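You operate a simulated robot arm through the tools that you are given. There is no shell and no other tool.

The job below is to be done with a simulated two-armed robot. You get a single attempt, and the scene is never put back.

JOB
Pack the fruit named on the pack slip into the cell tray.
Fine: take it from the ripening box; shut the lid and slide the vent shut; the other fruit stays; bruise nothing.

Only the result counts: the job must be done as asked and must still hold three seconds after the hand-in. Knocking over, shifting, dropping, spilling or breaking anything else fails it. A push-on lid holds only when it is set on centred and level and pressed home; a screw cap is set on level and turned clockwise until tight.

ROBOT AND FRAMES
Two 7-joint arms with fingered hands on one trunk that stands fixed in place. Base frame: the origin is at the foot of the trunk, x ahead of it, y to its left, z up. Lengths are in m, angles in degrees, forces in N, time in s.
The left shoulder is at [0.061, 0.187, 1.186], the right one opposite. With the tool pointing down near the work surface each hand reaches from about 0.1 to 0.78 m from the base axis, measured 20 degrees to its own side. Payload 3.6 kg a hand.
Tool frame (each hand has its own): the origin (TCP) lies between the finger pads and is the grasp point; the fingertips stand 0.026 m ahead of it; z points along the fingers, y is the line along which they close. Largest opening 0.088 m; the body of the gripper starts 0.03 m behind the TCP. The gripper is a hand of 3 fingers: y runs from the thumb to the fingers, the wrist lies at [-0.017, -0.098, -0.164] in the tool frame, and closing takes about 1.5 s.
Orientation is that of the tool frame in the base frame, as [roll, pitch, yaw] about the fixed x, y, z axes, in that order (R = Rz(yaw) Ry(pitch) Rx(roll)). With the fingers straight down and the wrist toward the robot, the tool's x, y and z point along [0, 1, 0], [1, 0, 0] and [0, 0, -1] of the base frame.

CONTROLS
- The arms move only by the tool drive_tool. It takes "left_series", "right_series" or both (then of equal length, played together; a hand with none holds still); each is a list of rows, each a list of 6 numbers: the shift along the tool's x, y, z in units of 50 mm (1.0 is 50 mm), then the turn, a rotation vector about the tool's x, y, z in units of 5 degrees (1.0 is 5 degrees). In form: [[tx, ty, tz, ax, ay, az], ...]. A call has 1 to 20 rows; each row shifts and turns the commanded pose from where the row before left it, along the tool's axes as they then stand. "left_hand" and "right_hand" are, for a hand that has rows, the finger opening in m, from 0 to 0.088, set as the call begins (left out, the last holds). A call with a number of a shift or a turn outside -1 to 1 is refused whole. Each row takes 0.2 s and may step no farther than 0.05 m and 8.6 degrees from the row before; otherwise, or with a gripper value out of range, the whole call is refused. A pose out of reach is approached as far as the arm can. The call stops where the force on the tool passes 50 N (or 10 N more than at its start, if that is more) or the arm is blocked; 0.2 s more then pass. The fingers move at their own pace (about 0.153 m/s each) and stop on an object; they squeeze with about 29 N. The grip force told is the motor's: it shows also when the fingers shut on nothing. Time passes only in rows, and 0.2 s behind the last, so rows that do not move let the fingers close. It gives the time, the measured TCP pose, the force on the tool (base axes), the opening and the grip force at its end, in the units of the frame above (readings bear some noise), with the torque about the TCP (base axes, N m) and any sound that the robot's microphone picked up.
- Cameras (640 x 400 px; columns grow to the right, rows downward): "scene" is now at [0.2174, 0.0651, 1.1241]; the picture's right is [0.71, -0.71, -0.00], its down [-0.05, -0.05, -1.00] and it looks along [0.70, 0.71, -0.07] (base axes); focal length 214 px, centre (320, 200). "left" rides on the left gripper at [-0.056, -0.08, -0.102] in its tool frame; the picture's right is [-0.73, -0.32, 0.60], its down [0.62, -0.67, 0.41] and it looks along [0.27, 0.68, 0.69] (tool axes); focal length 247 px, centre (320, 200). "right" rides on the right gripper at [0.056, -0.08, -0.102] in its tool frame; the picture's right is [-0.73, 0.32, -0.60], its down [-0.62, -0.66, 0.41] and it looks along [-0.27, 0.68, 0.69] (tool axes); focal length 247 px, centre (320, 200). There is no depth. A picture from a camera that has moved, and an enlarged one, comes with that camera's place and axes in the base frame and with its lens.
- grab_frame(camera): a new picture of that camera. It takes no simulated time.
- raise_lower(by): slides the trunk up (or, below 0, down) by that many m; the arms and the scene camera ride with it, the base frame stays. It gives what a move gives, with no picture.
- move_fingers(fingers, thumb_bend, thumb_turn, hand): sets how far each is bent, from 0 (flat) to 1 (curled in); at 0.3 the hand is open as for a grip, at 0.7 the pads meet at the TCP. One left out holds its place. A second passes; each finger stops where it meets its share of the squeeze, and holds until it gets a number again. A gripper value or a shape takes the hand back. It gives what a move gives, with no picture; readings hold the bend of each and the force on the fingers (four entries, about 0 where the hand has none), thumb and palm. thumb_turn goes from beside the hand (0) to across from the fingers (1), as for a grip.
- set_grasp(shape, hand): the hand has 3 fingers and takes this shape, open, in about a second: jaw (thumb against the fingers, like two jaws); tri (thumb and two fingers); tip (a fingertip pinch); poke (one finger out to press); point (the index stretched); flat (the hand flat); cup (the hand cupped); fist (a fist). The gripper value then closes the fingers along that shape, each until it touches; the sizes above hold for jaw. It gives what a move gives, with no picture.
- head_to(pan, tilt): turns the head with the scene camera to pan (to the left, within 60 degrees either way) and tilt (down, from -29 to 69), counted from straight ahead of the robot. It gives what a move gives.
- inspect(camera, box): a new picture of the part [left, top, right, bottom] of that camera's present view, enlarged. It takes no simulated time.
- job_done(): hands the job in; it is judged then, once.

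Places have to be worked out from the pictures, the camera data and where the tool is seen. Open the grippers and draw the arms clear of the work before you hand the job in, unless the task says otherwise.

The tools are called after "Emit:" by a JSON object that holds its "api" and its "payload". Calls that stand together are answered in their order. drive_tool: Moves the arms, as the interface text tells. Its arguments: {"type":"object","properties":{"left_series":{"type":"array"},"left_hand":{"type":"number"},"right_series":{"type":"array"},"right_hand":{"type":"number"}},"required":[]} The other tools are called the same way: raise_lower (by) slides the trunk up or down; set_grasp (shape, hand) gives the hand a shape; move_fingers (fingers, thumb_bend, thumb_turn, hand) moves the fingers one by one; head_to (pan, tilt) turns the head that bears the scene camera; grab_frame (camera) takes a picture; inspect (camera, box) takes an enlarged picture of a part of a camera's view; job_done () hands the job in.

At the start:

```text
time: 0.0
left_ee_pos: [0.4129, 0.3657, 1.4291]
left_tcp_rot: [-180.0, 0.0, 90.0]
left_ft_force: [0.9, 0.1, -0.1]
left_torque: [0.0, -0.01, -0.03]
left_finger_gap: 0.0878
left_grasp_force: 0.1
left_shape: jaw
left_bend: [0.3, 0.3, 0.98]
left_finger forces: [0.1, 0.0, 0.0, 0.0, 0.1, 0.0]
right_ee_pos: [0.565, -0.0473, 1.4193]
right_tcp_rot: [-180.0, 0.0, 89.9]
right_ft_force: [-0.3, 0.5, -0.4]
right_torque: [-0.01, 0.01, -0.03]
right_finger_gap: 0.0878
right_grasp_force: 0.1
right_shape: jaw
right_bend: [0.3, 0.3, 0.98]
right_finger forces: [0.0, 0.0, 0.0, 0.1, 0.0, 0.0]
trunk travel left (down, up): [-0.329, 0.428]
head pan, tilt: [45.0, 4.3]
```

scene: 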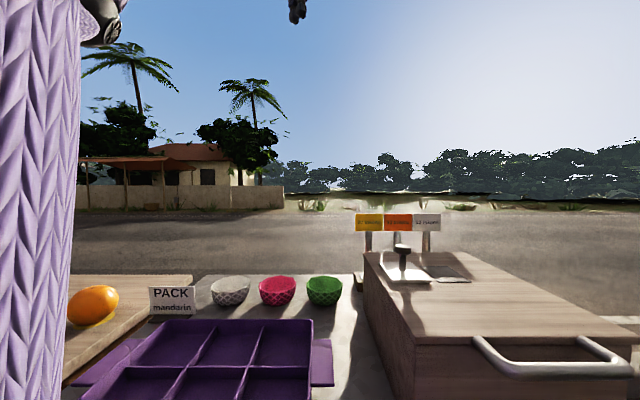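
right: 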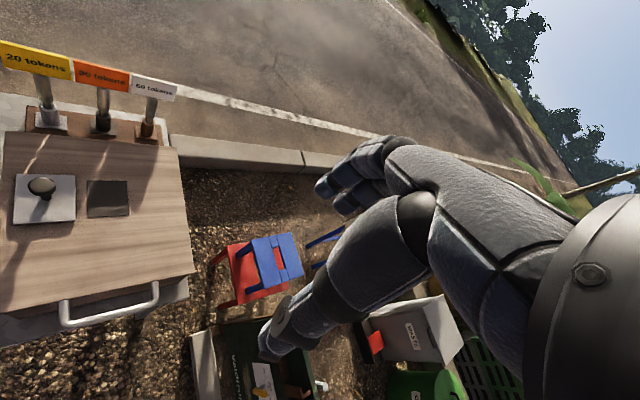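
left: 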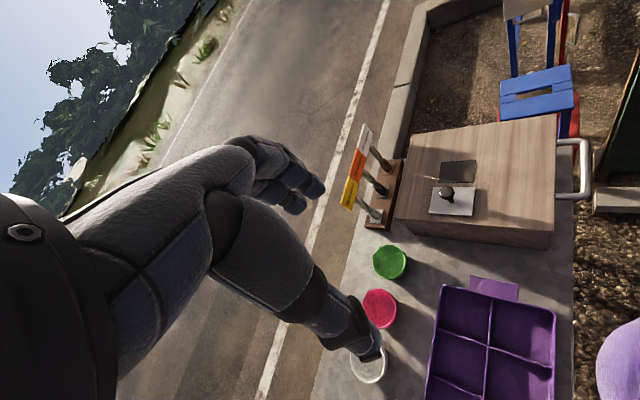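

The slip reads "mandarin"; the ripening box looks like the wooden box with a vent slide and a handle. I'll turn the head to look at the work surface from more angles.

Emit:
{"api": "head_to", "payload": {"pan": 30, "tilt": 40}}

Emit:
{"api": "grab_frame", "payload": {"camera": "scene"}}

```text
time: 1.0
left_ee_pos: [0.4131, 0.3657, 1.4286]
left_tcp_rot: [180.0, 0.0, 90.0]
left_ft_force: [0.0, -0.2, -0.5]
left_torque: [0.02, -0.03, -0.03]
left_finger_gap: 0.0876
left_grasp_force: 0.0
left_shape: jaw
left_bend: [0.3, 0.3, 0.98]
left_finger forces: [0.1, 0.0, 0.0, 0.0, 0.0, 0.0]
right_ee_pos: [0.5646, -0.0484, 1.4172]
right_tcp_rot: [-179.9, -0.1, 90.0]
right_ft_force: [-1.0, -1.2, -0.4]
right_torque: [0.01, 0.01, -0.01]
right_finger_gap: 0.0876
right_grasp_force: 0.2
right_shape: jaw
right_bend: [0.3, 0.3, 0.98]
right_finger forces: [0.0, 0.1, 0.0, 0.1, 0.0, 0.0]
trunk travel left (down, up): [-0.329, 0.428]
head pan, tilt: [30.0, 40.0]
```

```text
taken
camera scene: at [0.2263, 0.0428, 1.0673], right [0.5, -0.87, 0.0], down [-0.56, -0.32, -0.77], along [0.66, 0.38, -0.64], focal length 214 px, centre (320, 200)
```

scene: 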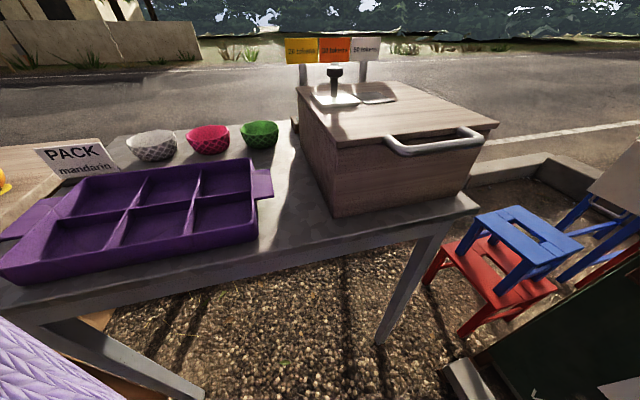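

The box with a handle at its front edge has a knob-and-plate vent on the top. I'll take enlarged pictures to read details.

Emit:
{"api": "inspect", "payload": {"camera": "scene", "box": [270, 30, 510, 220]}}

Emit:
{"api": "inspect", "payload": {"camera": "scene", "box": [0, 110, 290, 300]}}

Emit:
{"api": "inspect", "payload": {"camera": "left", "box": [340, 100, 600, 400]}}

Emit:
{"api": "inspect", "payload": {"camera": "right", "box": [0, 30, 220, 340]}}

```text
2.11 times, centred on (390, 125) of scene
camera zoom: at [0.2263, 0.0428, 1.0673], right [0.5, -0.87, 0.0], down [-0.56, -0.32, -0.77], along [0.66, 0.38, -0.64], focal length 452 px, centre (173, 358)
```

zoom: 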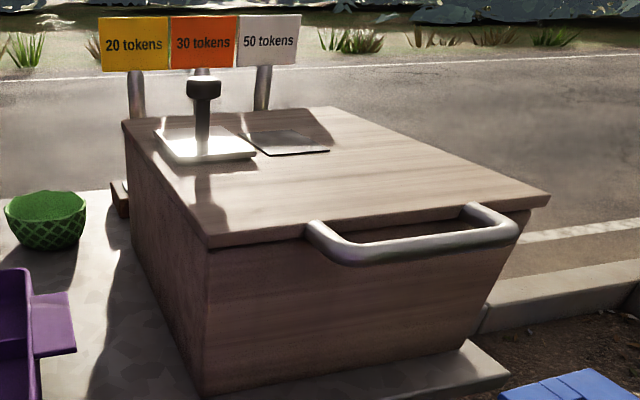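

```text
2.11 times, centred on (145, 205) of scene
camera zoom: at [0.2263, 0.0428, 1.0673], right [0.5, -0.87, 0.0], down [-0.56, -0.32, -0.77], along [0.66, 0.38, -0.64], focal length 452 px, centre (688, 190)
```

zoom: 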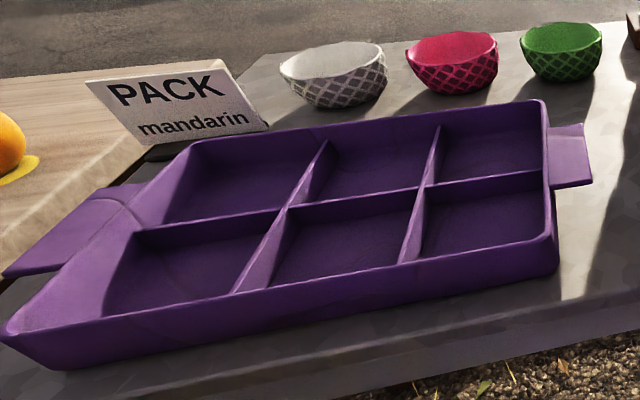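

```text
1.33 times, centred on (470, 250) of left
camera zoom: at [0.3342, 0.3099, 1.5297], right [-0.32, -0.73, -0.6], down [-0.67, 0.62, -0.41], along [0.68, 0.27, -0.69], focal length 329 px, centre (120, 133)
```

zoom: 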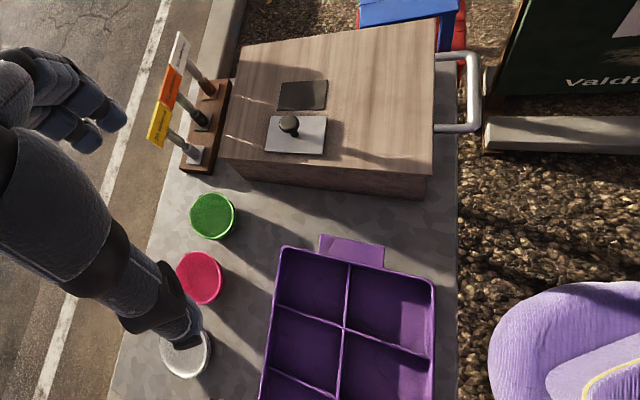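

```text
1.29 times, centred on (110, 185) of right
camera zoom: at [0.484, 0.0076, 1.5211], right [0.32, -0.73, 0.6], down [-0.66, -0.62, -0.41], along [0.68, -0.27, -0.69], focal length 319 px, centre (591, 219)
```

zoom: 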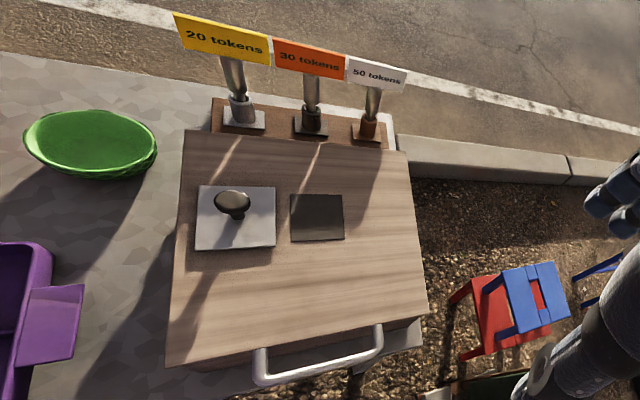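

The box top is turned about 45° with its lid around z ≈ 0.94 and the handle on the near side. I'll raise the trunk to look down on the whole table.

Emit:
{"api": "raise_lower", "payload": {"by": 0.35}}

Emit:
{"api": "head_to", "payload": {"pan": 30, "tilt": 55}}

Emit:
{"api": "grab_frame", "payload": {"camera": "scene"}}

Emit:
{"api": "inspect", "payload": {"camera": "scene", "box": [240, 60, 480, 210]}}

```text
time: 4.4
left_ee_pos: [0.4151, 0.3652, 1.7776]
left_tcp_rot: [180.0, 0.0, 89.9]
left_ft_force: [-0.1, -0.3, -0.3]
left_torque: [0.0, 0.0, 0.01]
left_finger_gap: 0.0878
left_grasp_force: 0.2
left_shape: jaw
left_bend: [0.3, 0.3, 0.98]
left_finger forces: [0.0, 0.0, 0.0, 0.1, 0.0, 0.0]
right_ee_pos: [0.5107, -0.0481, 1.8114]
right_tcp_rot: [175.2, 0.0, 90.0]
right_ft_force: [-0.5, 0.1, 0.2]
right_torque: [-0.01, -0.03, -0.01]
right_finger_gap: 0.0878
right_grasp_force: 0.1
right_shape: jaw
right_bend: [0.3, 0.3, 0.98]
right_finger forces: [0.1, 0.1, 0.0, 0.1, 0.0, 0.0]
trunk travel left (down, up): [-0.679, 0.078]
head pan, tilt: [30.0, 40.0]
```

```text
time: 5.2
left_ee_pos: [0.4132, 0.365, 1.7784]
left_tcp_rot: [-180.0, 0.0, 90.0]
left_ft_force: [-0.4, -0.4, 0.8]
left_torque: [-0.05, -0.01, 0.0]
left_finger_gap: 0.0878
left_grasp_force: 0.0
left_shape: jaw
left_bend: [0.3, 0.3, 0.98]
left_finger forces: [0.1, 0.0, 0.0, 0.0, 0.0, 0.0]
right_ee_pos: [0.5111, -0.0486, 1.8132]
right_tcp_rot: [175.2, 0.0, 90.0]
right_ft_force: [-0.3, 0.5, 0.0]
right_torque: [0.01, 0.03, 0.02]
right_finger_gap: 0.0877
right_grasp_force: 0.1
right_shape: jaw
right_bend: [0.3, 0.3, 0.98]
right_finger forces: [0.0, 0.0, 0.0, 0.0, 0.0, 0.0]
trunk travel left (down, up): [-0.679, 0.078]
head pan, tilt: [30.0, 55.0]
```

```text
taken
camera scene: at [0.193, 0.0364, 1.4094], right [0.5, -0.87, 0.0], down [-0.71, -0.41, -0.57], along [0.5, 0.29, -0.82], focal length 214 px, centre (320, 200)
```

scene: 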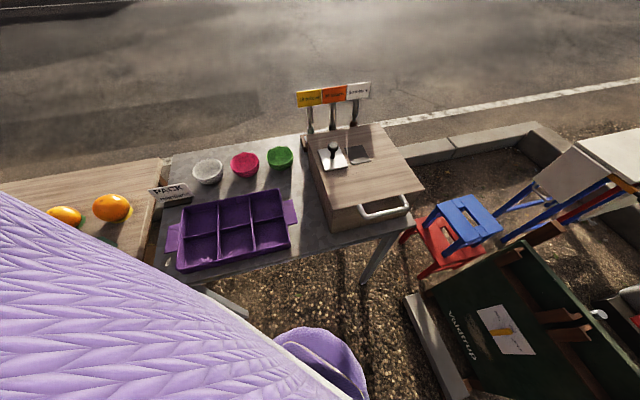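

```text
2.67 times, centred on (360, 135) of scene
camera zoom: at [0.193, 0.0364, 1.4094], right [0.5, -0.87, 0.0], down [-0.71, -0.41, -0.57], along [0.5, 0.29, -0.82], focal length 572 px, centre (213, 373)
```

zoom: 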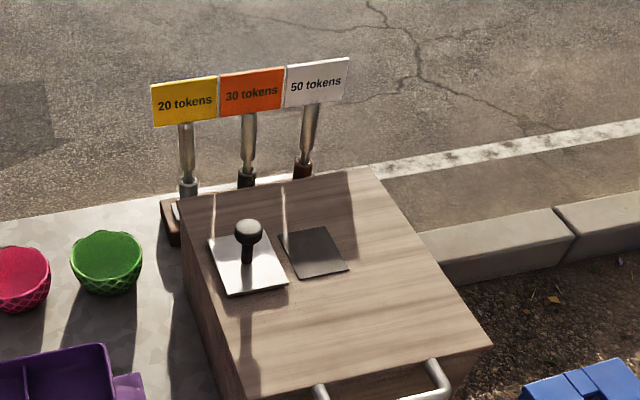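

The lid lies in a plane about z = 0.94, and the vent plate with its knob sits to the left of the dark vent opening. I'll enlarge the handle, the vent and the tray from this higher view.

Emit:
{"api": "inspect", "payload": {"camera": "scene", "box": [300, 120, 440, 240]}}

Emit:
{"api": "inspect", "payload": {"camera": "scene", "box": [40, 140, 310, 290]}}

Emit:
{"api": "grab_frame", "payload": {"camera": "left"}}

Emit:
{"api": "grab_frame", "payload": {"camera": "right"}}

```text
3.33 times, centred on (370, 180) of scene
camera zoom: at [0.193, 0.0364, 1.4094], right [0.5, -0.87, 0.0], down [-0.71, -0.41, -0.57], along [0.5, 0.29, -0.82], focal length 715 px, centre (153, 267)
```

zoom: 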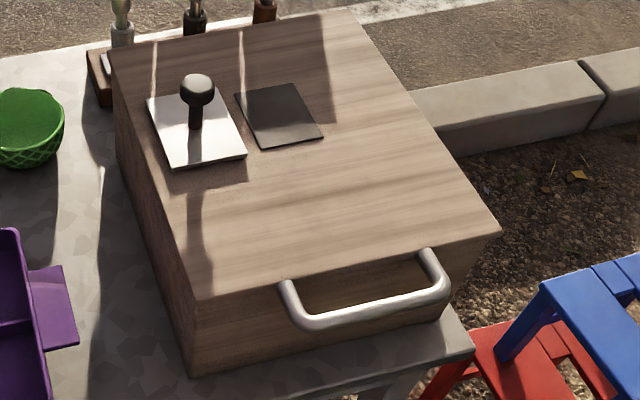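

```text
2.37 times, centred on (175, 215) of scene
camera zoom: at [0.193, 0.0364, 1.4094], right [0.5, -0.87, 0.0], down [-0.71, -0.41, -0.57], along [0.5, 0.29, -0.82], focal length 508 px, centre (664, 164)
```

zoom: 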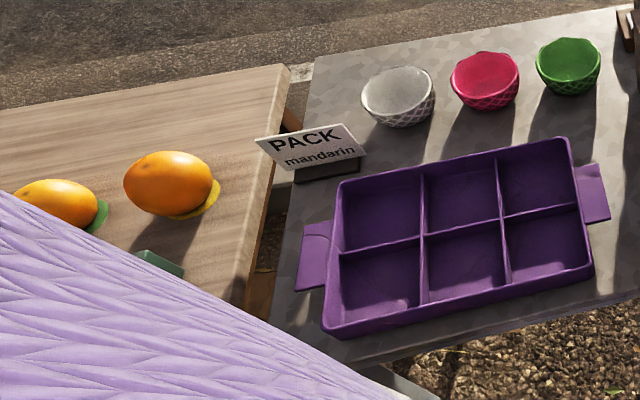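

```text
taken
camera left: at [0.3342, 0.3098, 1.8797], right [-0.32, -0.73, -0.6], down [-0.67, 0.62, -0.41], along [0.68, 0.27, -0.69], focal length 247 px, centre (320, 200)
```

left: 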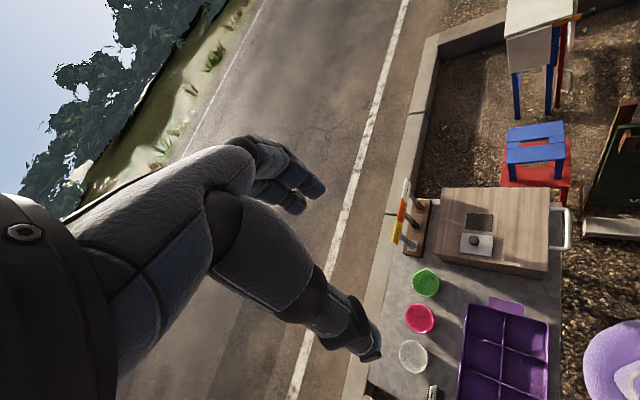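

```text
taken
camera right: at [0.4221, 0.0073, 1.907], right [0.27, -0.73, 0.62], down [-0.63, -0.62, -0.47], along [0.73, -0.27, -0.63], focal length 247 px, centre (320, 200)
```

right: 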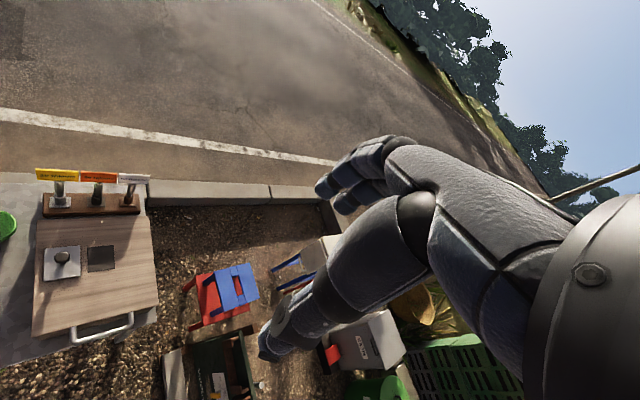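

The handle is a U-bar about 0.12 m wide, its bar near [0.535, 0.034, 0.93], running along [0.71,-0.71,0]. I'll lower the trunk back to its starting height so that the arms can reach.

Emit:
{"api": "raise_lower", "payload": {"by": -0.35}}

Emit:
{"api": "head_to", "payload": {"pan": 25, "tilt": 25}}

Emit:
{"api": "grab_frame", "payload": {"camera": "scene"}}

```text
time: 8.6
left_ee_pos: [0.4139, 0.3668, 1.4289]
left_tcp_rot: [-180.0, 0.1, 90.0]
left_ft_force: [0.2, -0.2, -0.5]
left_torque: [0.0, 0.03, 0.05]
left_finger_gap: 0.0877
left_grasp_force: 0.0
left_shape: jaw
left_bend: [0.3, 0.3, 0.98]
left_finger forces: [0.0, 0.0, 0.0, 0.1, 0.0, 0.0]
right_ee_pos: [0.5689, -0.0487, 1.4156]
right_tcp_rot: [-179.3, 0.0, 90.0]
right_ft_force: [-0.6, -0.6, 0.7]
right_torque: [-0.03, 0.02, 0.01]
right_finger_gap: 0.0874
right_grasp_force: 0.1
right_shape: jaw
right_bend: [0.3, 0.3, 0.98]
right_finger forces: [0.1, 0.0, 0.0, 0.0, 0.0, 0.0]
trunk travel left (down, up): [-0.329, 0.428]
head pan, tilt: [30.0, 55.0]
```

```text
time: 9.6
left_ee_pos: [0.4123, 0.3654, 1.4281]
left_tcp_rot: [-179.9, 0.1, 90.0]
left_ft_force: [-0.9, 0.4, 0.4]
left_torque: [0.0, 0.0, 0.03]
left_finger_gap: 0.0876
left_grasp_force: 0.0
left_shape: jaw
left_bend: [0.3, 0.3, 0.98]
left_finger forces: [0.0, 0.0, 0.1, 0.1, 0.0, 0.0]
right_ee_pos: [0.5682, -0.0475, 1.4146]
right_tcp_rot: [-179.4, 0.0, 90.1]
right_ft_force: [0.5, -0.1, -0.5]
right_torque: [0.01, 0.0, -0.01]
right_finger_gap: 0.0879
right_grasp_force: 0.0
right_shape: jaw
right_bend: [0.3, 0.3, 0.98]
right_finger forces: [0.1, 0.0, 0.0, 0.0, 0.0, 0.0]
trunk travel left (down, up): [-0.329, 0.428]
head pan, tilt: [25.0, 25.0]
```

```text
taken
camera scene: at [0.2361, 0.0392, 1.0904], right [0.42, -0.91, 0.0], down [-0.38, -0.18, -0.91], along [0.82, 0.38, -0.42], focal length 214 px, centre (320, 200)
```

scene: 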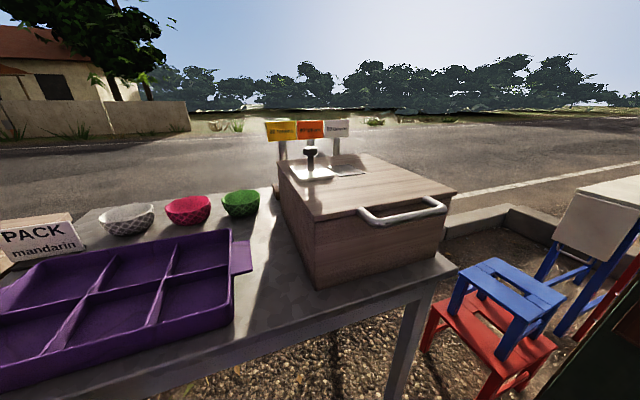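

Trunk is back at its starting height, the right hand is at [0.568, -0.047, 1.415]. I turn the right tool 45° so that its closing line runs across the handle bar and bring it down to above the bar.

Emit:
{"api": "drive_tool", "payload": {"right_series": [[0, 0, 0, 0, 0, -1], [0, 0, 0, 0, 0, -1], [0, 0, 0, 0, 0, -1], [0, 0, 0, 0, 0, -1], [0, 0, 0, 0, 0, -1], [0, 0, 0, 0, 0, -1], [0, 0, 0, 0, 0, -1], [0, 0, 0, 0, 0, -1], [0, 0, 0, 0, 0, -1], [0.2, 0.08, 0.75, 0, 0, 0], [0.2, 0.08, 0.75, 0, 0, 0], [0.2, 0.08, 0.75, 0, 0, 0], [0.2, 0.08, 0.75, 0, 0, 0], [0.2, 0.08, 0.75, 0, 0, 0], [0.2, 0.08, 0.75, 0, 0, 0], [0.2, 0.08, 0.75, 0, 0, 0], [0.2, 0.08, 0.75, 0, 0, 0]]}}

Emit:
{"api": "grab_frame", "payload": {"camera": "right"}}

Emit:
{"api": "grab_frame", "payload": {"camera": "scene"}}

Emit:
{"api": "grab_frame", "payload": {"camera": "left"}}

```text
time: 13.2
left_ee_pos: [0.4135, 0.3663, 1.4285]
left_tcp_rot: [180.0, 0.0, 90.1]
left_ft_force: [0.4, 0.8, -0.2]
left_torque: [0.0, 0.01, 0.02]
left_finger_gap: 0.0874
left_grasp_force: 0.1
left_shape: jaw
left_bend: [0.3, 0.3, 0.98]
left_finger forces: [0.0, 0.0, 0.0, 0.1, 0.0, 0.1]
right_ee_pos: [0.5445, 0.0077, 1.0924]
right_tcp_rot: [-179.3, -1.7, 122.7]
right_ft_force: [-0.2, -0.3, 0.9]
right_torque: [-0.04, -0.02, 0.02]
right_finger_gap: 0.0881
right_grasp_force: 0.1
right_shape: jaw
right_bend: [0.3, 0.3, 0.98]
right_finger forces: [0.0, 0.1, 0.1, 0.0, 0.0, 0.0]
right hand out of reach, approached as far as the arm can: row 3, 6, 7, 8, 9
trunk travel left (down, up): [-0.329, 0.428]
head pan, tilt: [25.0, 25.0]
```

```text
taken
camera right: at [0.4495, 0.0096, 1.1959], right [0.68, -0.46, 0.57], down [-0.23, -0.88, -0.42], along [0.69, 0.15, -0.7], focal length 247 px, centre (320, 200)
```

right: 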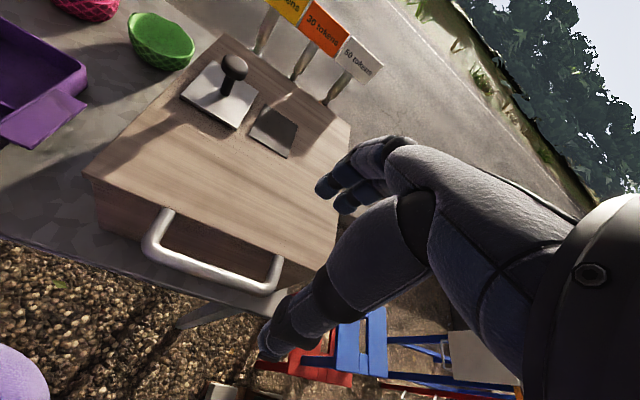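

```text
taken
camera scene: at [0.2364, 0.0393, 1.0904], right [0.42, -0.91, 0.0], down [-0.38, -0.18, -0.91], along [0.82, 0.38, -0.42], focal length 214 px, centre (320, 200)
```

scene: 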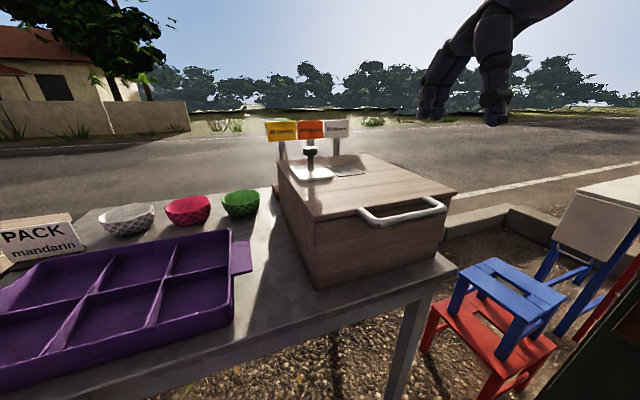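

```text
taken
camera left: at [0.3346, 0.31, 1.5295], right [-0.32, -0.73, -0.6], down [-0.67, 0.62, -0.41], along [0.68, 0.27, -0.69], focal length 247 px, centre (320, 200)
```

left: 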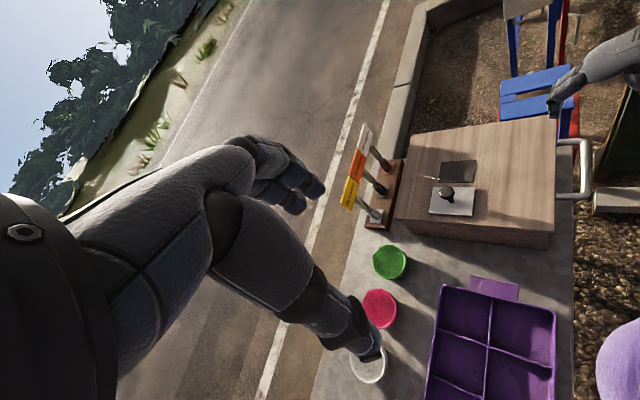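

The right hand's turn was cut short by reach at height (yaw 122.7 instead of 135). I'll play a few still rows to see where the commanded pose now stands.

Emit:
{"api": "drive_tool", "payload": {"right_series": [[0, 0, 0, 0, 0, 0], [0, 0, 0, 0, 0, 0]]}}

```text
time: 13.8
left_ee_pos: [0.4136, 0.3653, 1.4281]
left_tcp_rot: [-179.9, 0.0, 90.0]
left_ft_force: [0.4, 1.0, -0.4]
left_torque: [-0.04, -0.02, 0.0]
left_finger_gap: 0.0878
left_grasp_force: 0.1
left_shape: jaw
left_bend: [0.3, 0.3, 0.98]
left_finger forces: [0.0, 0.1, 0.0, 0.0, 0.0, 0.0]
right_ee_pos: [0.5447, 0.0077, 1.0909]
right_tcp_rot: [-179.4, -1.7, 122.7]
right_ft_force: [-0.7, -0.5, 0.6]
right_torque: [-0.01, 0.01, -0.02]
right_finger_gap: 0.0875
right_grasp_force: 0.1
right_shape: jaw
right_bend: [0.3, 0.3, 0.98]
right_finger forces: [0.1, 0.0, 0.0, 0.0, 0.1, 0.1]
trunk travel left (down, up): [-0.329, 0.428]
head pan, tilt: [25.0, 25.0]
```

The commanded pose follows the reached one, so I work from the readings. The right picture puts the bar centre near [0.532, 0.033, 0.933]; I finish the turn, narrow the fingers to fit the slot behind the bar, and come to a hover just above it.

Emit:
{"api": "drive_tool", "payload": {"right_series": [[0.11, 0.06, 0.0, 0, -0.11, -0.82], [0.11, 0.06, 0.0, 0, -0.11, -0.82], [0.12, 0.06, 0.0, 0, -0.12, -0.82], [0, 0, 0.5, 0, 0, 0], [0, 0, 0.5, 0, 0, 0], [0, 0, 0.5, 0, 0, 0], [0, 0, 0.3, 0, 0, 0], [0, 0, 0, 0, 0, 0]], "right_hand": 0.032}}

Emit:
{"api": "grab_frame", "payload": {"camera": "right"}}

Emit:
{"api": "grab_frame", "payload": {"camera": "scene"}}

Emit:
{"api": "inspect", "payload": {"camera": "left", "box": [480, 60, 640, 220]}}

```text
time: 15.6
left_ee_pos: [0.4136, 0.3659, 1.429]
left_tcp_rot: [180.0, 0.0, 90.0]
left_ft_force: [-0.3, 0.2, -0.6]
left_torque: [-0.01, 0.04, 0.03]
left_finger_gap: 0.0875
left_grasp_force: 0.1
left_shape: jaw
left_bend: [0.3, 0.3, 0.98]
left_finger forces: [0.1, 0.0, 0.0, 0.0, 0.1, 0.0]
right_ee_pos: [0.5422, 0.0272, 1.0016]
right_tcp_rot: [-179.5, 0.0, 135.0]
right_ft_force: [-0.5, 0.3, -0.5]
right_torque: [-0.01, -0.02, 0.02]
right_finger_gap: 0.0325
right_grasp_force: 0.1
right_shape: jaw
right_bend: [0.49, 0.72, 1.0]
right_finger forces: [0.0, 0.0, 0.1, 0.0, 0.1, 0.0]
trunk travel left (down, up): [-0.329, 0.428]
head pan, tilt: [25.0, 25.0]
```

```text
taken
camera right: at [0.4465, 0.0095, 1.1049], right [0.75, -0.29, 0.59], down [-0.03, -0.91, -0.41], along [0.66, 0.29, -0.69], focal length 247 px, centre (320, 200)
```

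right: 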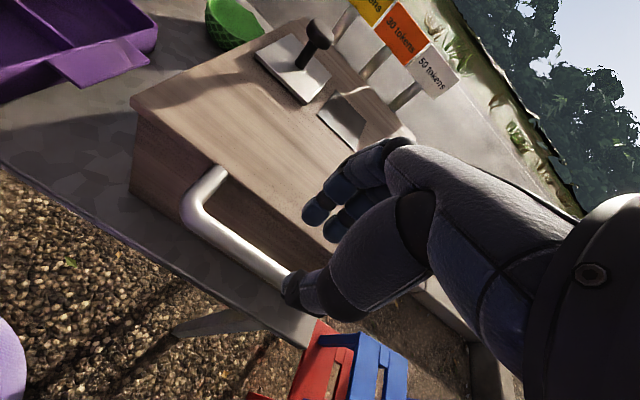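

```text
taken
camera scene: at [0.2361, 0.0392, 1.0905], right [0.42, -0.91, 0.0], down [-0.38, -0.18, -0.91], along [0.82, 0.38, -0.42], focal length 214 px, centre (320, 200)
```

scene: 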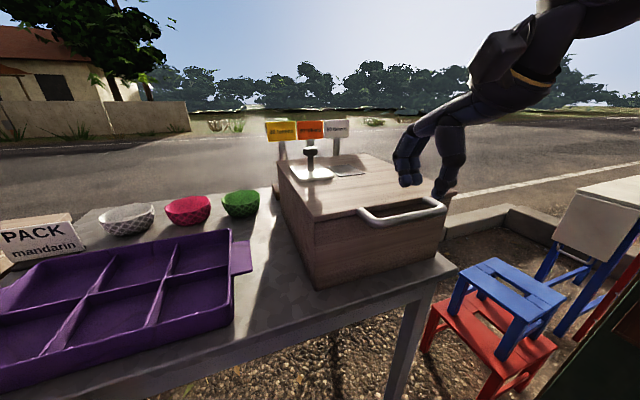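

```text
2.50 times, centred on (560, 140) of left
camera zoom: at [0.3342, 0.3098, 1.5297], right [-0.32, -0.73, -0.6], down [-0.67, 0.62, -0.41], along [0.68, 0.27, -0.69], focal length 617 px, centre (-280, 350)
```

zoom: 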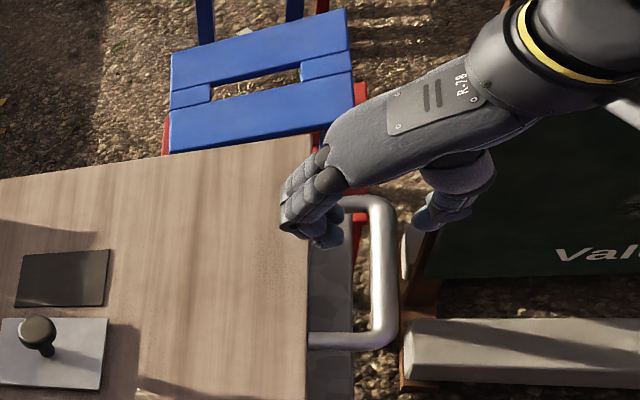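

The hand hovers at z ≈ 1.00 above the bar. I enlarge views to judge where finger pads and thumb sit relative to the slot between bar and box.

Emit:
{"api": "inspect", "payload": {"camera": "right", "box": [170, 120, 410, 340]}}

Emit:
{"api": "inspect", "payload": {"camera": "scene", "box": [340, 110, 500, 260]}}

Emit:
{"api": "inspect", "payload": {"camera": "left", "box": [540, 80, 620, 200]}}

```text
1.82 times, centred on (290, 230) of right
camera zoom: at [0.4465, 0.0095, 1.1049], right [0.75, -0.29, 0.59], down [-0.03, -0.91, -0.41], along [0.66, 0.29, -0.69], focal length 449 px, centre (374, 146)
```

zoom: 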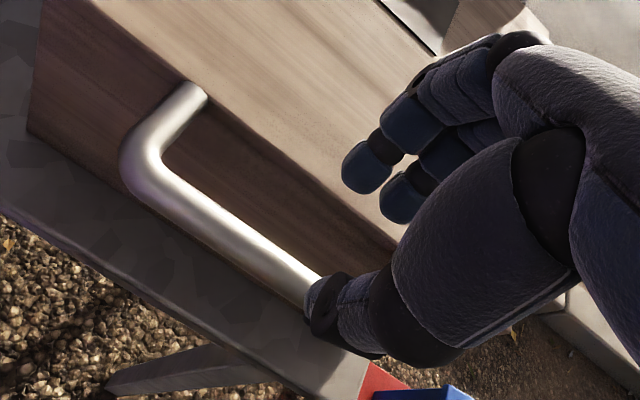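

```text
2.67 times, centred on (420, 185) of scene
camera zoom: at [0.2361, 0.0392, 1.0905], right [0.42, -0.91, 0.0], down [-0.38, -0.18, -0.91], along [0.82, 0.38, -0.42], focal length 572 px, centre (53, 240)
```

zoom: 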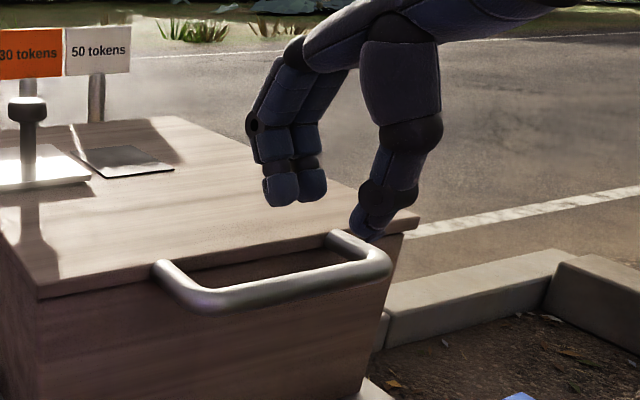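

```text
3.33 times, centred on (580, 140) of left
camera zoom: at [0.3342, 0.3098, 1.5297], right [-0.32, -0.73, -0.6], down [-0.67, 0.62, -0.41], along [0.68, 0.27, -0.69], focal length 823 px, centre (-547, 400)
```

zoom: 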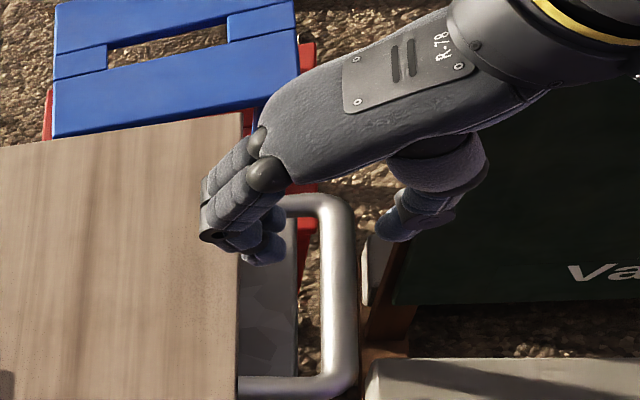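

Fingers sit about 24 mm ahead of the TCP line and the slot is about 20 mm ahead of the bar line (bar at [0.54,0.027], z ≈ 0.936). I shift back 5 mm and lower slowly so that the fingers enter the slot.

Emit:
{"api": "drive_tool", "payload": {"right_series": [[0.1, -0.1, 0, 0, 0, 0], [0, 0, 0.3, 0, 0, 0], [0, 0, 0.3, 0, 0, 0], [0, 0, 0.2, 0, 0, 0], [0, 0, 0.2, 0, 0, 0], [0, 0, 0.2, 0, 0, 0], [0, 0, 0, 0, 0, 0]]}}

Emit:
{"api": "grab_frame", "payload": {"camera": "right"}}

Emit:
{"api": "inspect", "payload": {"camera": "scene", "box": [340, 110, 500, 260]}}

Emit:
{"api": "inspect", "payload": {"camera": "left", "box": [540, 80, 620, 200]}}

```text
time: 17.2
left_ee_pos: [0.4077, 0.3638, 1.4306]
left_tcp_rot: [179.8, -0.1, 89.9]
left_ft_force: [-0.4, -0.1, -0.3]
left_torque: [-0.03, -0.01, -0.01]
left_finger_gap: 0.0878
left_grasp_force: 0.1
left_shape: jaw
left_bend: [0.3, 0.3, 0.98]
left_finger forces: [0.0, 0.1, 0.0, 0.0, 0.0, 0.0]
right_ee_pos: [0.5318, 0.0252, 0.9478]
right_tcp_rot: [179.8, -0.1, 135.0]
right_ft_force: [-13.7, -15.0, 32.9]
right_torque: [0.99, -0.97, -0.05]
right_finger_gap: 0.0298
right_grasp_force: 0.1
right_shape: jaw
right_bend: [0.53, 0.72, 1.0]
right_finger forces: [17.6, 18.2, 0.0, 0.0, 0.1, 0.1]
trunk travel left (down, up): [-0.329, 0.428]
head pan, tilt: [25.0, 25.0]
```

```text
taken
camera right: at [0.4351, 0.0072, 1.0492], right [0.74, -0.3, 0.6], down [-0.03, -0.91, -0.41], along [0.67, 0.29, -0.69], focal length 247 px, centre (320, 200)
```

right: 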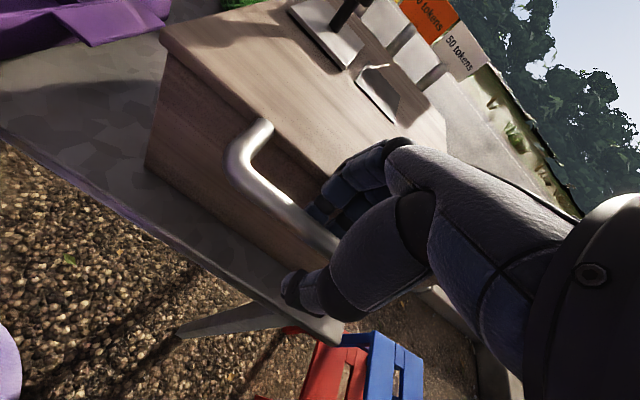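

```text
2.67 times, centred on (420, 185) of scene
camera zoom: at [0.2321, 0.0371, 1.0919], right [0.42, -0.91, 0.0], down [-0.38, -0.18, -0.91], along [0.82, 0.38, -0.42], focal length 572 px, centre (53, 240)
```

zoom: 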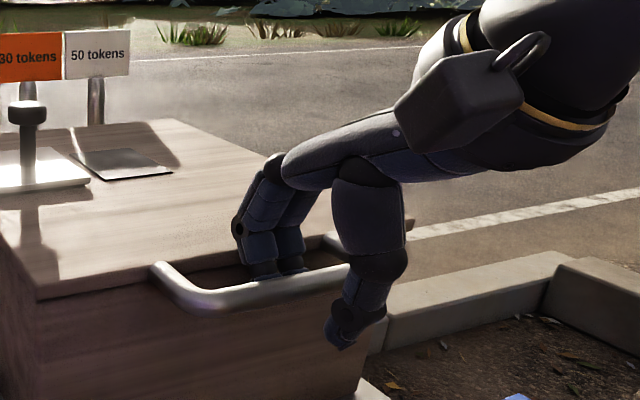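

```text
3.33 times, centred on (580, 140) of left
camera zoom: at [0.3284, 0.3068, 1.532], right [-0.32, -0.73, -0.6], down [-0.66, 0.62, -0.41], along [0.68, 0.27, -0.68], focal length 823 px, centre (-547, 400)
```

zoom: 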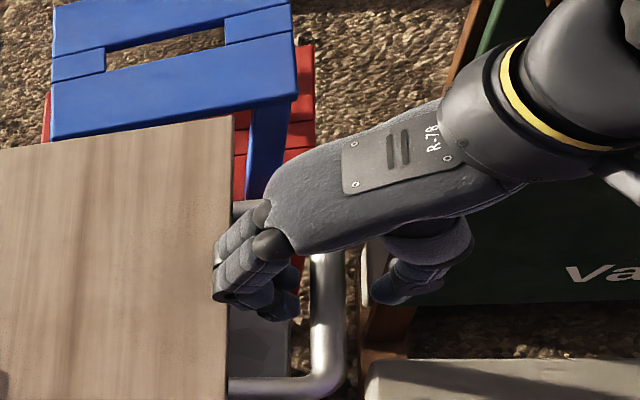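

The finger knuckles met the lid's front edge (33 N), so a straight-down entry does not fit. I back off at once, then plan to grip the bar from the front with the tool level: fingers above the bar, thumb below.

Emit:
{"api": "drive_tool", "payload": {"right_series": [[0, -0.1, -0.3, 0, 0, 0], [0, -0.1, -0.5, 0, 0, 0], [0, -0.3, -0.8, 0, 0, 0], [0, -0.8, -0.3, 0, 0, 0], [0, -0.8, 0, 0, 0, 0]]}}

Emit:
{"api": "grab_frame", "payload": {"camera": "scene"}}

Emit:
{"api": "grab_frame", "payload": {"camera": "left"}}

```text
time: 18.4
left_ee_pos: [0.4143, 0.3647, 1.4288]
left_tcp_rot: [-179.9, 0.0, 90.0]
left_ft_force: [0.2, -0.5, 0.3]
left_torque: [0.0, 0.02, -0.01]
left_finger_gap: 0.0875
left_grasp_force: 0.1
left_shape: jaw
left_bend: [0.3, 0.3, 0.98]
left_finger forces: [0.1, 0.0, 0.0, 0.0, 0.0, 0.0]
right_ee_pos: [0.4599, -0.0468, 1.0372]
right_tcp_rot: [-179.6, -0.1, 135.0]
right_ft_force: [-0.9, 0.5, 0.0]
right_torque: [-0.04, 0.01, 0.0]
right_finger_gap: 0.0324
right_grasp_force: 0.0
right_shape: jaw
right_bend: [0.49, 0.72, 1.0]
right_finger forces: [0.0, 0.1, 0.0, 0.2, 0.1, 0.0]
trunk travel left (down, up): [-0.329, 0.428]
head pan, tilt: [25.0, 25.0]
```

```text
taken
camera scene: at [0.2359, 0.0388, 1.0906], right [0.42, -0.91, 0.0], down [-0.38, -0.18, -0.91], along [0.82, 0.38, -0.42], focal length 214 px, centre (320, 200)
```

scene: 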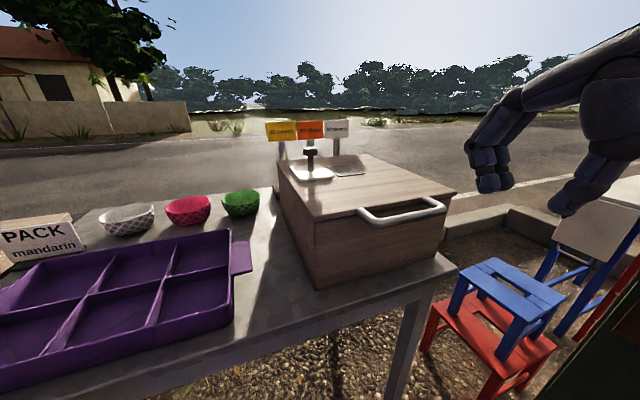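

```text
taken
camera left: at [0.3338, 0.3092, 1.5299], right [-0.32, -0.73, -0.6], down [-0.67, 0.62, -0.41], along [0.68, 0.27, -0.69], focal length 247 px, centre (320, 200)
```

left: 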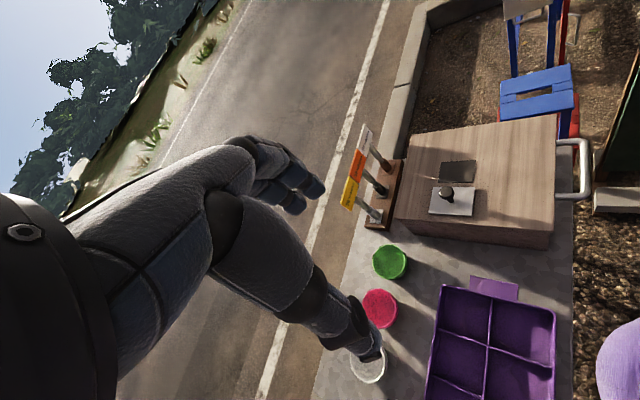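

The scene shows the box, tray and bowls unmoved. Now I tilt the right tool forward in 5° steps about its x axis while well in front of the handle.

Emit:
{"api": "drive_tool", "payload": {"right_series": [[0, 0, 0, -1, 0, 0], [0, 0, 0, -1, 0, 0], [0, 0, 0, -1, 0, 0], [0, 0, 0, -1, 0, 0], [0, 0, 0, -1, 0, 0], [0, 0, 0, -1, 0, 0], [0, 0, 0, -1, 0, 0], [0, 0, 0, -1, 0, 0], [0, 0, 0, -1, 0, 0], [0, 0, 0, -1, 0, 0], [0, 0, 0, -1, 0, 0], [0, 0, 0, -1, 0, 0], [0, 0, 0, -1, 0, 0], [0, 0, 0, -1, 0, 0], [0, 0, 0, -1, 0, 0]], "right_hand": 0.06}}

Emit:
{"api": "grab_frame", "payload": {"camera": "scene"}}

Emit:
{"api": "grab_frame", "payload": {"camera": "right"}}

```text
time: 21.6
left_ee_pos: [0.4145, 0.3653, 1.4286]
left_tcp_rot: [-180.0, 0.0, 90.1]
left_ft_force: [-0.1, -0.4, 0.5]
left_torque: [0.0, 0.01, -0.01]
left_finger_gap: 0.0878
left_grasp_force: 0.1
left_shape: jaw
left_bend: [0.3, 0.3, 0.98]
left_finger forces: [0.1, 0.0, 0.1, 0.1, 0.0, 0.1]
right_ee_pos: [0.46, -0.0474, 1.0376]
right_tcp_rot: [105.4, -0.1, 134.9]
right_ft_force: [-0.3, -0.4, 0.4]
right_torque: [-0.02, -0.04, 0.02]
right_finger_gap: 0.0594
right_grasp_force: 0.2
right_shape: jaw
right_bend: [0.36, 0.57, 0.99]
right_finger forces: [0.1, 0.1, 0.2, 0.0, 0.1, 0.0]
trunk travel left (down, up): [-0.329, 0.428]
head pan, tilt: [25.0, 25.0]
```

```text
taken
camera scene: at [0.2361, 0.0392, 1.0905], right [0.42, -0.91, 0.0], down [-0.38, -0.18, -0.91], along [0.82, 0.38, -0.42], focal length 214 px, centre (320, 200)
```

scene: 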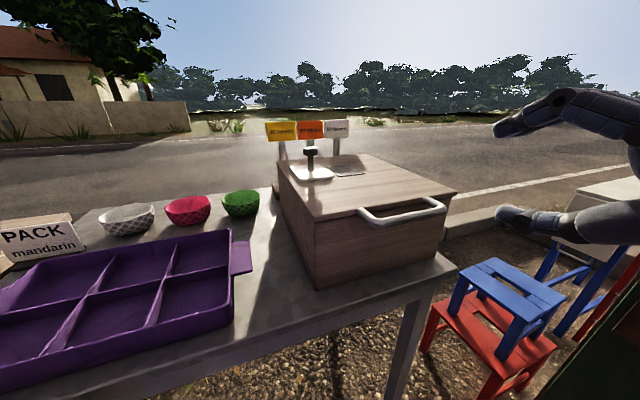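

```text
taken
camera right: at [0.3362, -0.0935, 0.9874], right [0.17, -0.87, 0.46], down [0.6, -0.28, -0.75], along [0.79, 0.41, 0.47], focal length 247 px, centre (320, 200)
```

right: 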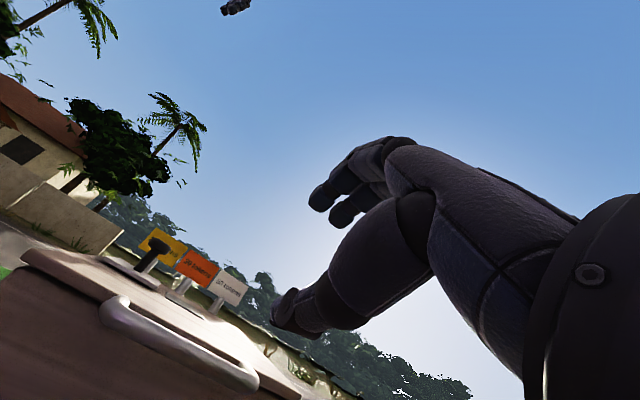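

The tilt works (tool now 15° below level). The hand is 0.11 m in front of the bar and 0.10 m too high; I lower it to the bar's height and check.

Emit:
{"api": "drive_tool", "payload": {"right_series": [[0, -0.47, 0.18, 0, 0, 0], [0, -0.47, 0.18, 0, 0, 0], [0, -0.47, 0.18, 0, 0, 0], [0, -0.47, 0.18, 0, 0, 0], [0, 0, 0, 0, 0, 0]]}}

Emit:
{"api": "grab_frame", "payload": {"camera": "right"}}

Emit:
{"api": "inspect", "payload": {"camera": "scene", "box": [340, 110, 580, 300]}}

Emit:
{"api": "inspect", "payload": {"camera": "left", "box": [500, 60, 640, 220]}}

```text
time: 22.8
left_ee_pos: [0.4132, 0.3659, 1.4289]
left_tcp_rot: [-179.9, 0.0, 89.9]
left_ft_force: [0.2, -0.2, -0.3]
left_torque: [0.01, -0.02, 0.02]
left_finger_gap: 0.0875
left_grasp_force: 0.0
left_shape: jaw
left_bend: [0.3, 0.3, 0.98]
left_finger forces: [0.0, 0.0, 0.0, 0.0, 0.0, 0.1]
right_ee_pos: [0.4676, -0.04, 0.936]
right_tcp_rot: [105.5, -0.1, 135.0]
right_ft_force: [0.5, -0.2, -0.3]
right_torque: [0.01, 0.01, -0.02]
right_finger_gap: 0.0595
right_grasp_force: 0.0
right_shape: jaw
right_bend: [0.36, 0.57, 0.99]
right_finger forces: [0.0, 0.1, 0.0, 0.0, 0.0, 0.0]
trunk travel left (down, up): [-0.329, 0.428]
head pan, tilt: [25.0, 25.0]
```

```text
taken
camera right: at [0.342, -0.0863, 0.887], right [0.17, -0.87, 0.47], down [0.59, -0.29, -0.75], along [0.79, 0.41, 0.47], focal length 247 px, centre (320, 200)
```

right: 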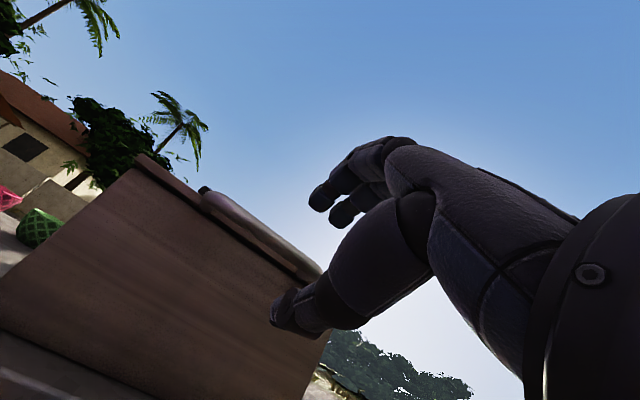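

```text
2.11 times, centred on (460, 205) of scene
camera zoom: at [0.2361, 0.0392, 1.0906], right [0.42, -0.91, 0.0], down [-0.38, -0.18, -0.91], along [0.82, 0.38, -0.42], focal length 452 px, centre (25, 190)
```

zoom: 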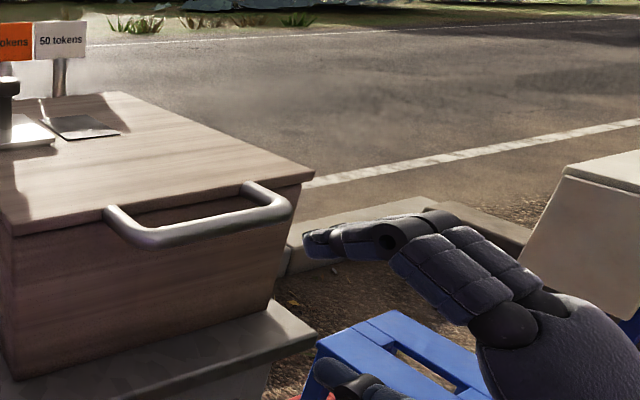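

```text
2.50 times, centred on (570, 140) of left
camera zoom: at [0.3341, 0.3098, 1.5297], right [-0.32, -0.73, -0.6], down [-0.67, 0.62, -0.41], along [0.68, 0.27, -0.69], focal length 617 px, centre (-305, 350)
```

zoom: 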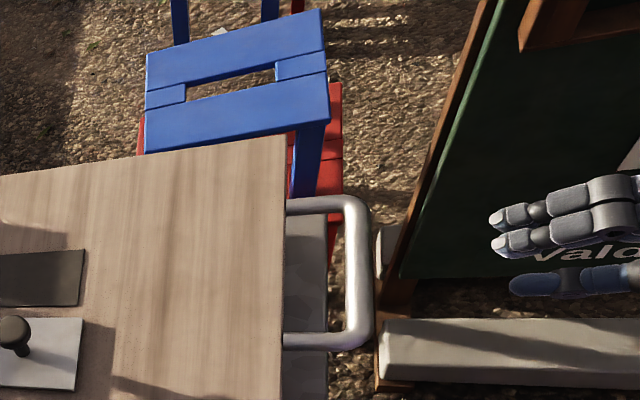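

The fingers are just above bar height and in line with the bar, a little right of its middle. I drive forward 0.095 m so that the bar comes between thumb and fingers.

Emit:
{"api": "drive_tool", "payload": {"right_series": [[0, 0.103, 0.369, 0, 0, 0], [0, 0.103, 0.369, 0, 0, 0], [0, 0.103, 0.369, 0, 0, 0], [0, 0.103, 0.369, 0, 0, 0], [0, 0.103, 0.369, 0, 0, 0], [0, 0, 0, 0, 0, 0]]}}

Emit:
{"api": "grab_frame", "payload": {"camera": "right"}}

Emit:
{"api": "inspect", "payload": {"camera": "scene", "box": [340, 110, 540, 270]}}

Emit:
{"api": "inspect", "payload": {"camera": "left", "box": [500, 60, 640, 220]}}

```text
time: 24.2
left_ee_pos: [0.4132, 0.3657, 1.4289]
left_tcp_rot: [-180.0, 0.0, 90.1]
left_ft_force: [-0.3, 0.2, -0.3]
left_torque: [0.02, 0.0, 0.01]
left_finger_gap: 0.0878
left_grasp_force: 0.1
left_shape: jaw
left_bend: [0.3, 0.3, 0.98]
left_finger forces: [0.1, 0.1, 0.0, 0.0, 0.0, 0.0]
right_ee_pos: [0.5341, 0.0261, 0.9362]
right_tcp_rot: [105.5, -0.1, 134.9]
right_ft_force: [0.0, 0.0, 0.8]
right_torque: [-0.01, 0.0, 0.04]
right_finger_gap: 0.0597
right_grasp_force: 0.1
right_shape: jaw
right_bend: [0.36, 0.57, 0.99]
right_finger forces: [0.1, 0.0, 0.0, 0.0, 0.1, 0.1]
trunk travel left (down, up): [-0.329, 0.428]
head pan, tilt: [25.0, 25.0]
```

```text
taken
camera right: at [0.4099, -0.0189, 0.8871], right [0.17, -0.87, 0.47], down [0.59, -0.28, -0.75], along [0.79, 0.41, 0.47], focal length 247 px, centre (320, 200)
```

right: 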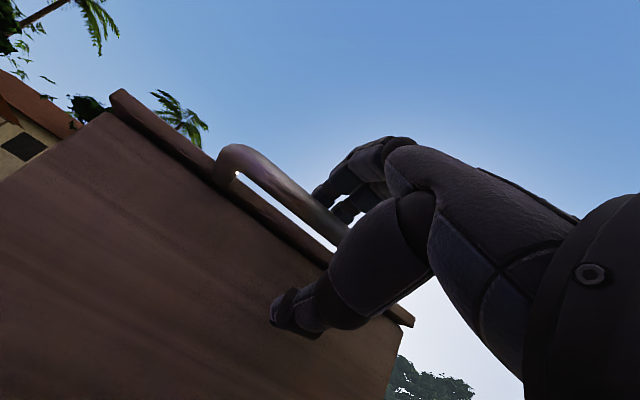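

```text
2.50 times, centred on (440, 190) of scene
camera zoom: at [0.236, 0.039, 1.0906], right [0.42, -0.91, 0.0], down [-0.38, -0.18, -0.91], along [0.82, 0.38, -0.42], focal length 536 px, centre (20, 225)
```

zoom: 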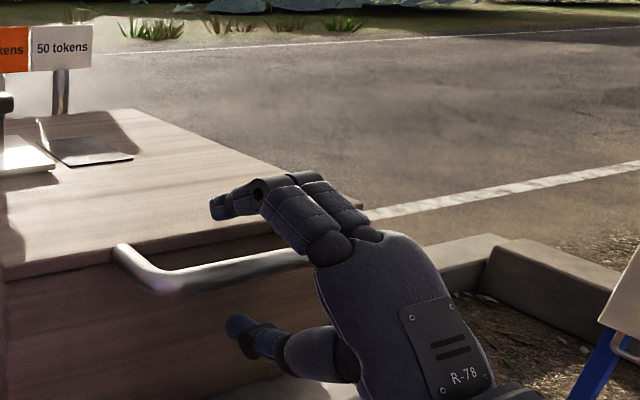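

```text
2.50 times, centred on (570, 140) of left
camera zoom: at [0.334, 0.3096, 1.5298], right [-0.32, -0.73, -0.6], down [-0.67, 0.62, -0.41], along [0.68, 0.27, -0.69], focal length 617 px, centre (-305, 350)
```

zoom: 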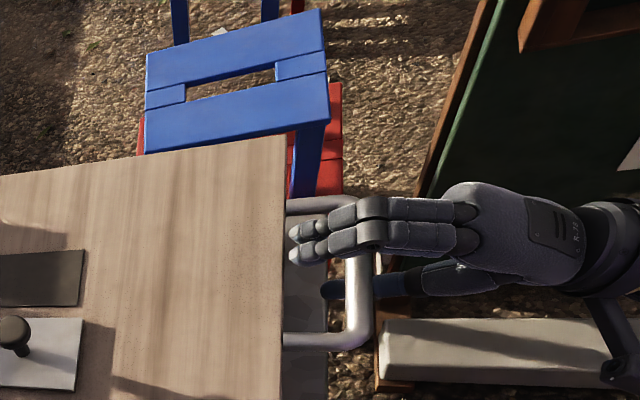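

The bar lies between fingers (above) and thumb (below), the fingertips just short of the lid edge. I draw back 4 mm and close the hand on the bar.

Emit:
{"api": "drive_tool", "payload": {"right_series": [[0, -0.02, -0.08, 0, 0, 0], [0, 0, 0, 0, 0, 0], [0, 0, 0, 0, 0, 0], [0, 0, 0, 0, 0, 0], [0, 0, 0, 0, 0, 0], [0, 0, 0, 0, 0, 0], [0, 0, 0, 0, 0, 0], [0, 0, 0, 0, 0, 0], [0, 0, 0, 0, 0, 0]], "right_hand": 0.0}}

Emit:
{"api": "inspect", "payload": {"camera": "scene", "box": [340, 110, 540, 270]}}

Emit:
{"api": "inspect", "payload": {"camera": "left", "box": [500, 60, 640, 220]}}

Emit:
{"api": "grab_frame", "payload": {"camera": "right"}}

```text
time: 26.2
left_ee_pos: [0.4157, 0.367, 1.4272]
left_tcp_rot: [-179.9, 0.0, 90.0]
left_ft_force: [0.1, -0.7, -0.1]
left_torque: [0.0, 0.01, -0.02]
left_finger_gap: 0.0875
left_grasp_force: 0.0
left_shape: jaw
left_bend: [0.3, 0.3, 0.98]
left_finger forces: [0.1, 0.0, 0.0, 0.0, 0.1, 0.0]
right_ee_pos: [0.5338, 0.025, 0.937]
right_tcp_rot: [105.6, -0.1, 135.0]
right_ft_force: [12.3, 11.2, 0.1]
right_torque: [-0.03, 0.02, 0.02]
right_finger_gap: 0.0
right_grasp_force: 29.1
right_shape: jaw
right_bend: [0.72, 0.69, 1.0]
right_finger forces: [9.1, 11.3, 0.0, 0.1, 25.8, 0.1]
trunk travel left (down, up): [-0.329, 0.428]
head pan, tilt: [25.0, 25.0]
```

```text
2.50 times, centred on (440, 190) of scene
camera zoom: at [0.2373, 0.0404, 1.0902], right [0.42, -0.91, 0.0], down [-0.38, -0.18, -0.91], along [0.82, 0.38, -0.42], focal length 536 px, centre (20, 225)
```

zoom: 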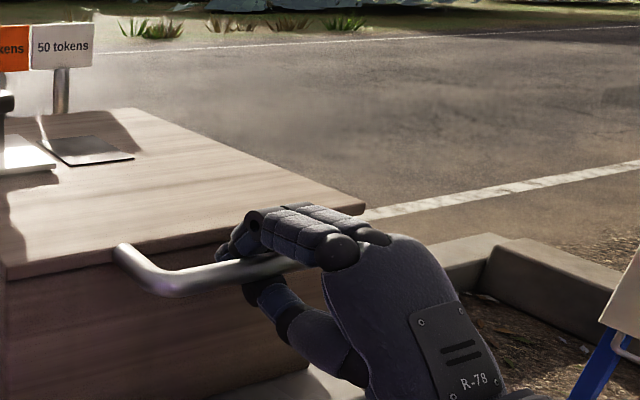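

```text
2.50 times, centred on (570, 140) of left
camera zoom: at [0.3359, 0.3116, 1.5289], right [-0.32, -0.74, -0.6], down [-0.67, 0.62, -0.41], along [0.67, 0.27, -0.69], focal length 617 px, centre (-305, 350)
```

zoom: 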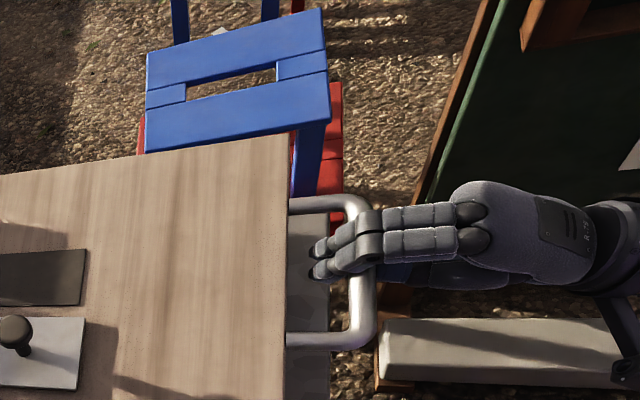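

```text
taken
camera right: at [0.4082, -0.0206, 0.8867], right [0.17, -0.87, 0.47], down [0.59, -0.29, -0.75], along [0.79, 0.41, 0.47], focal length 247 px, centre (320, 200)
```

right: 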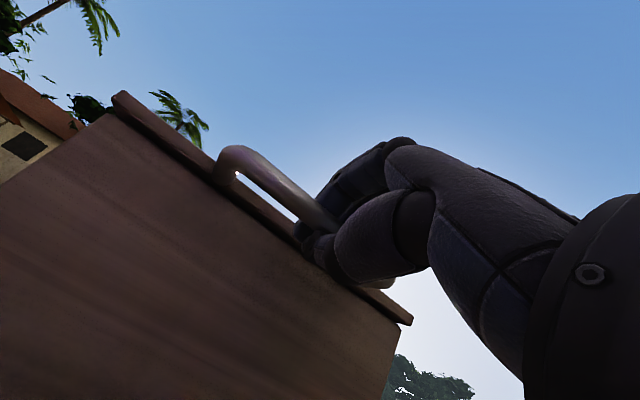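

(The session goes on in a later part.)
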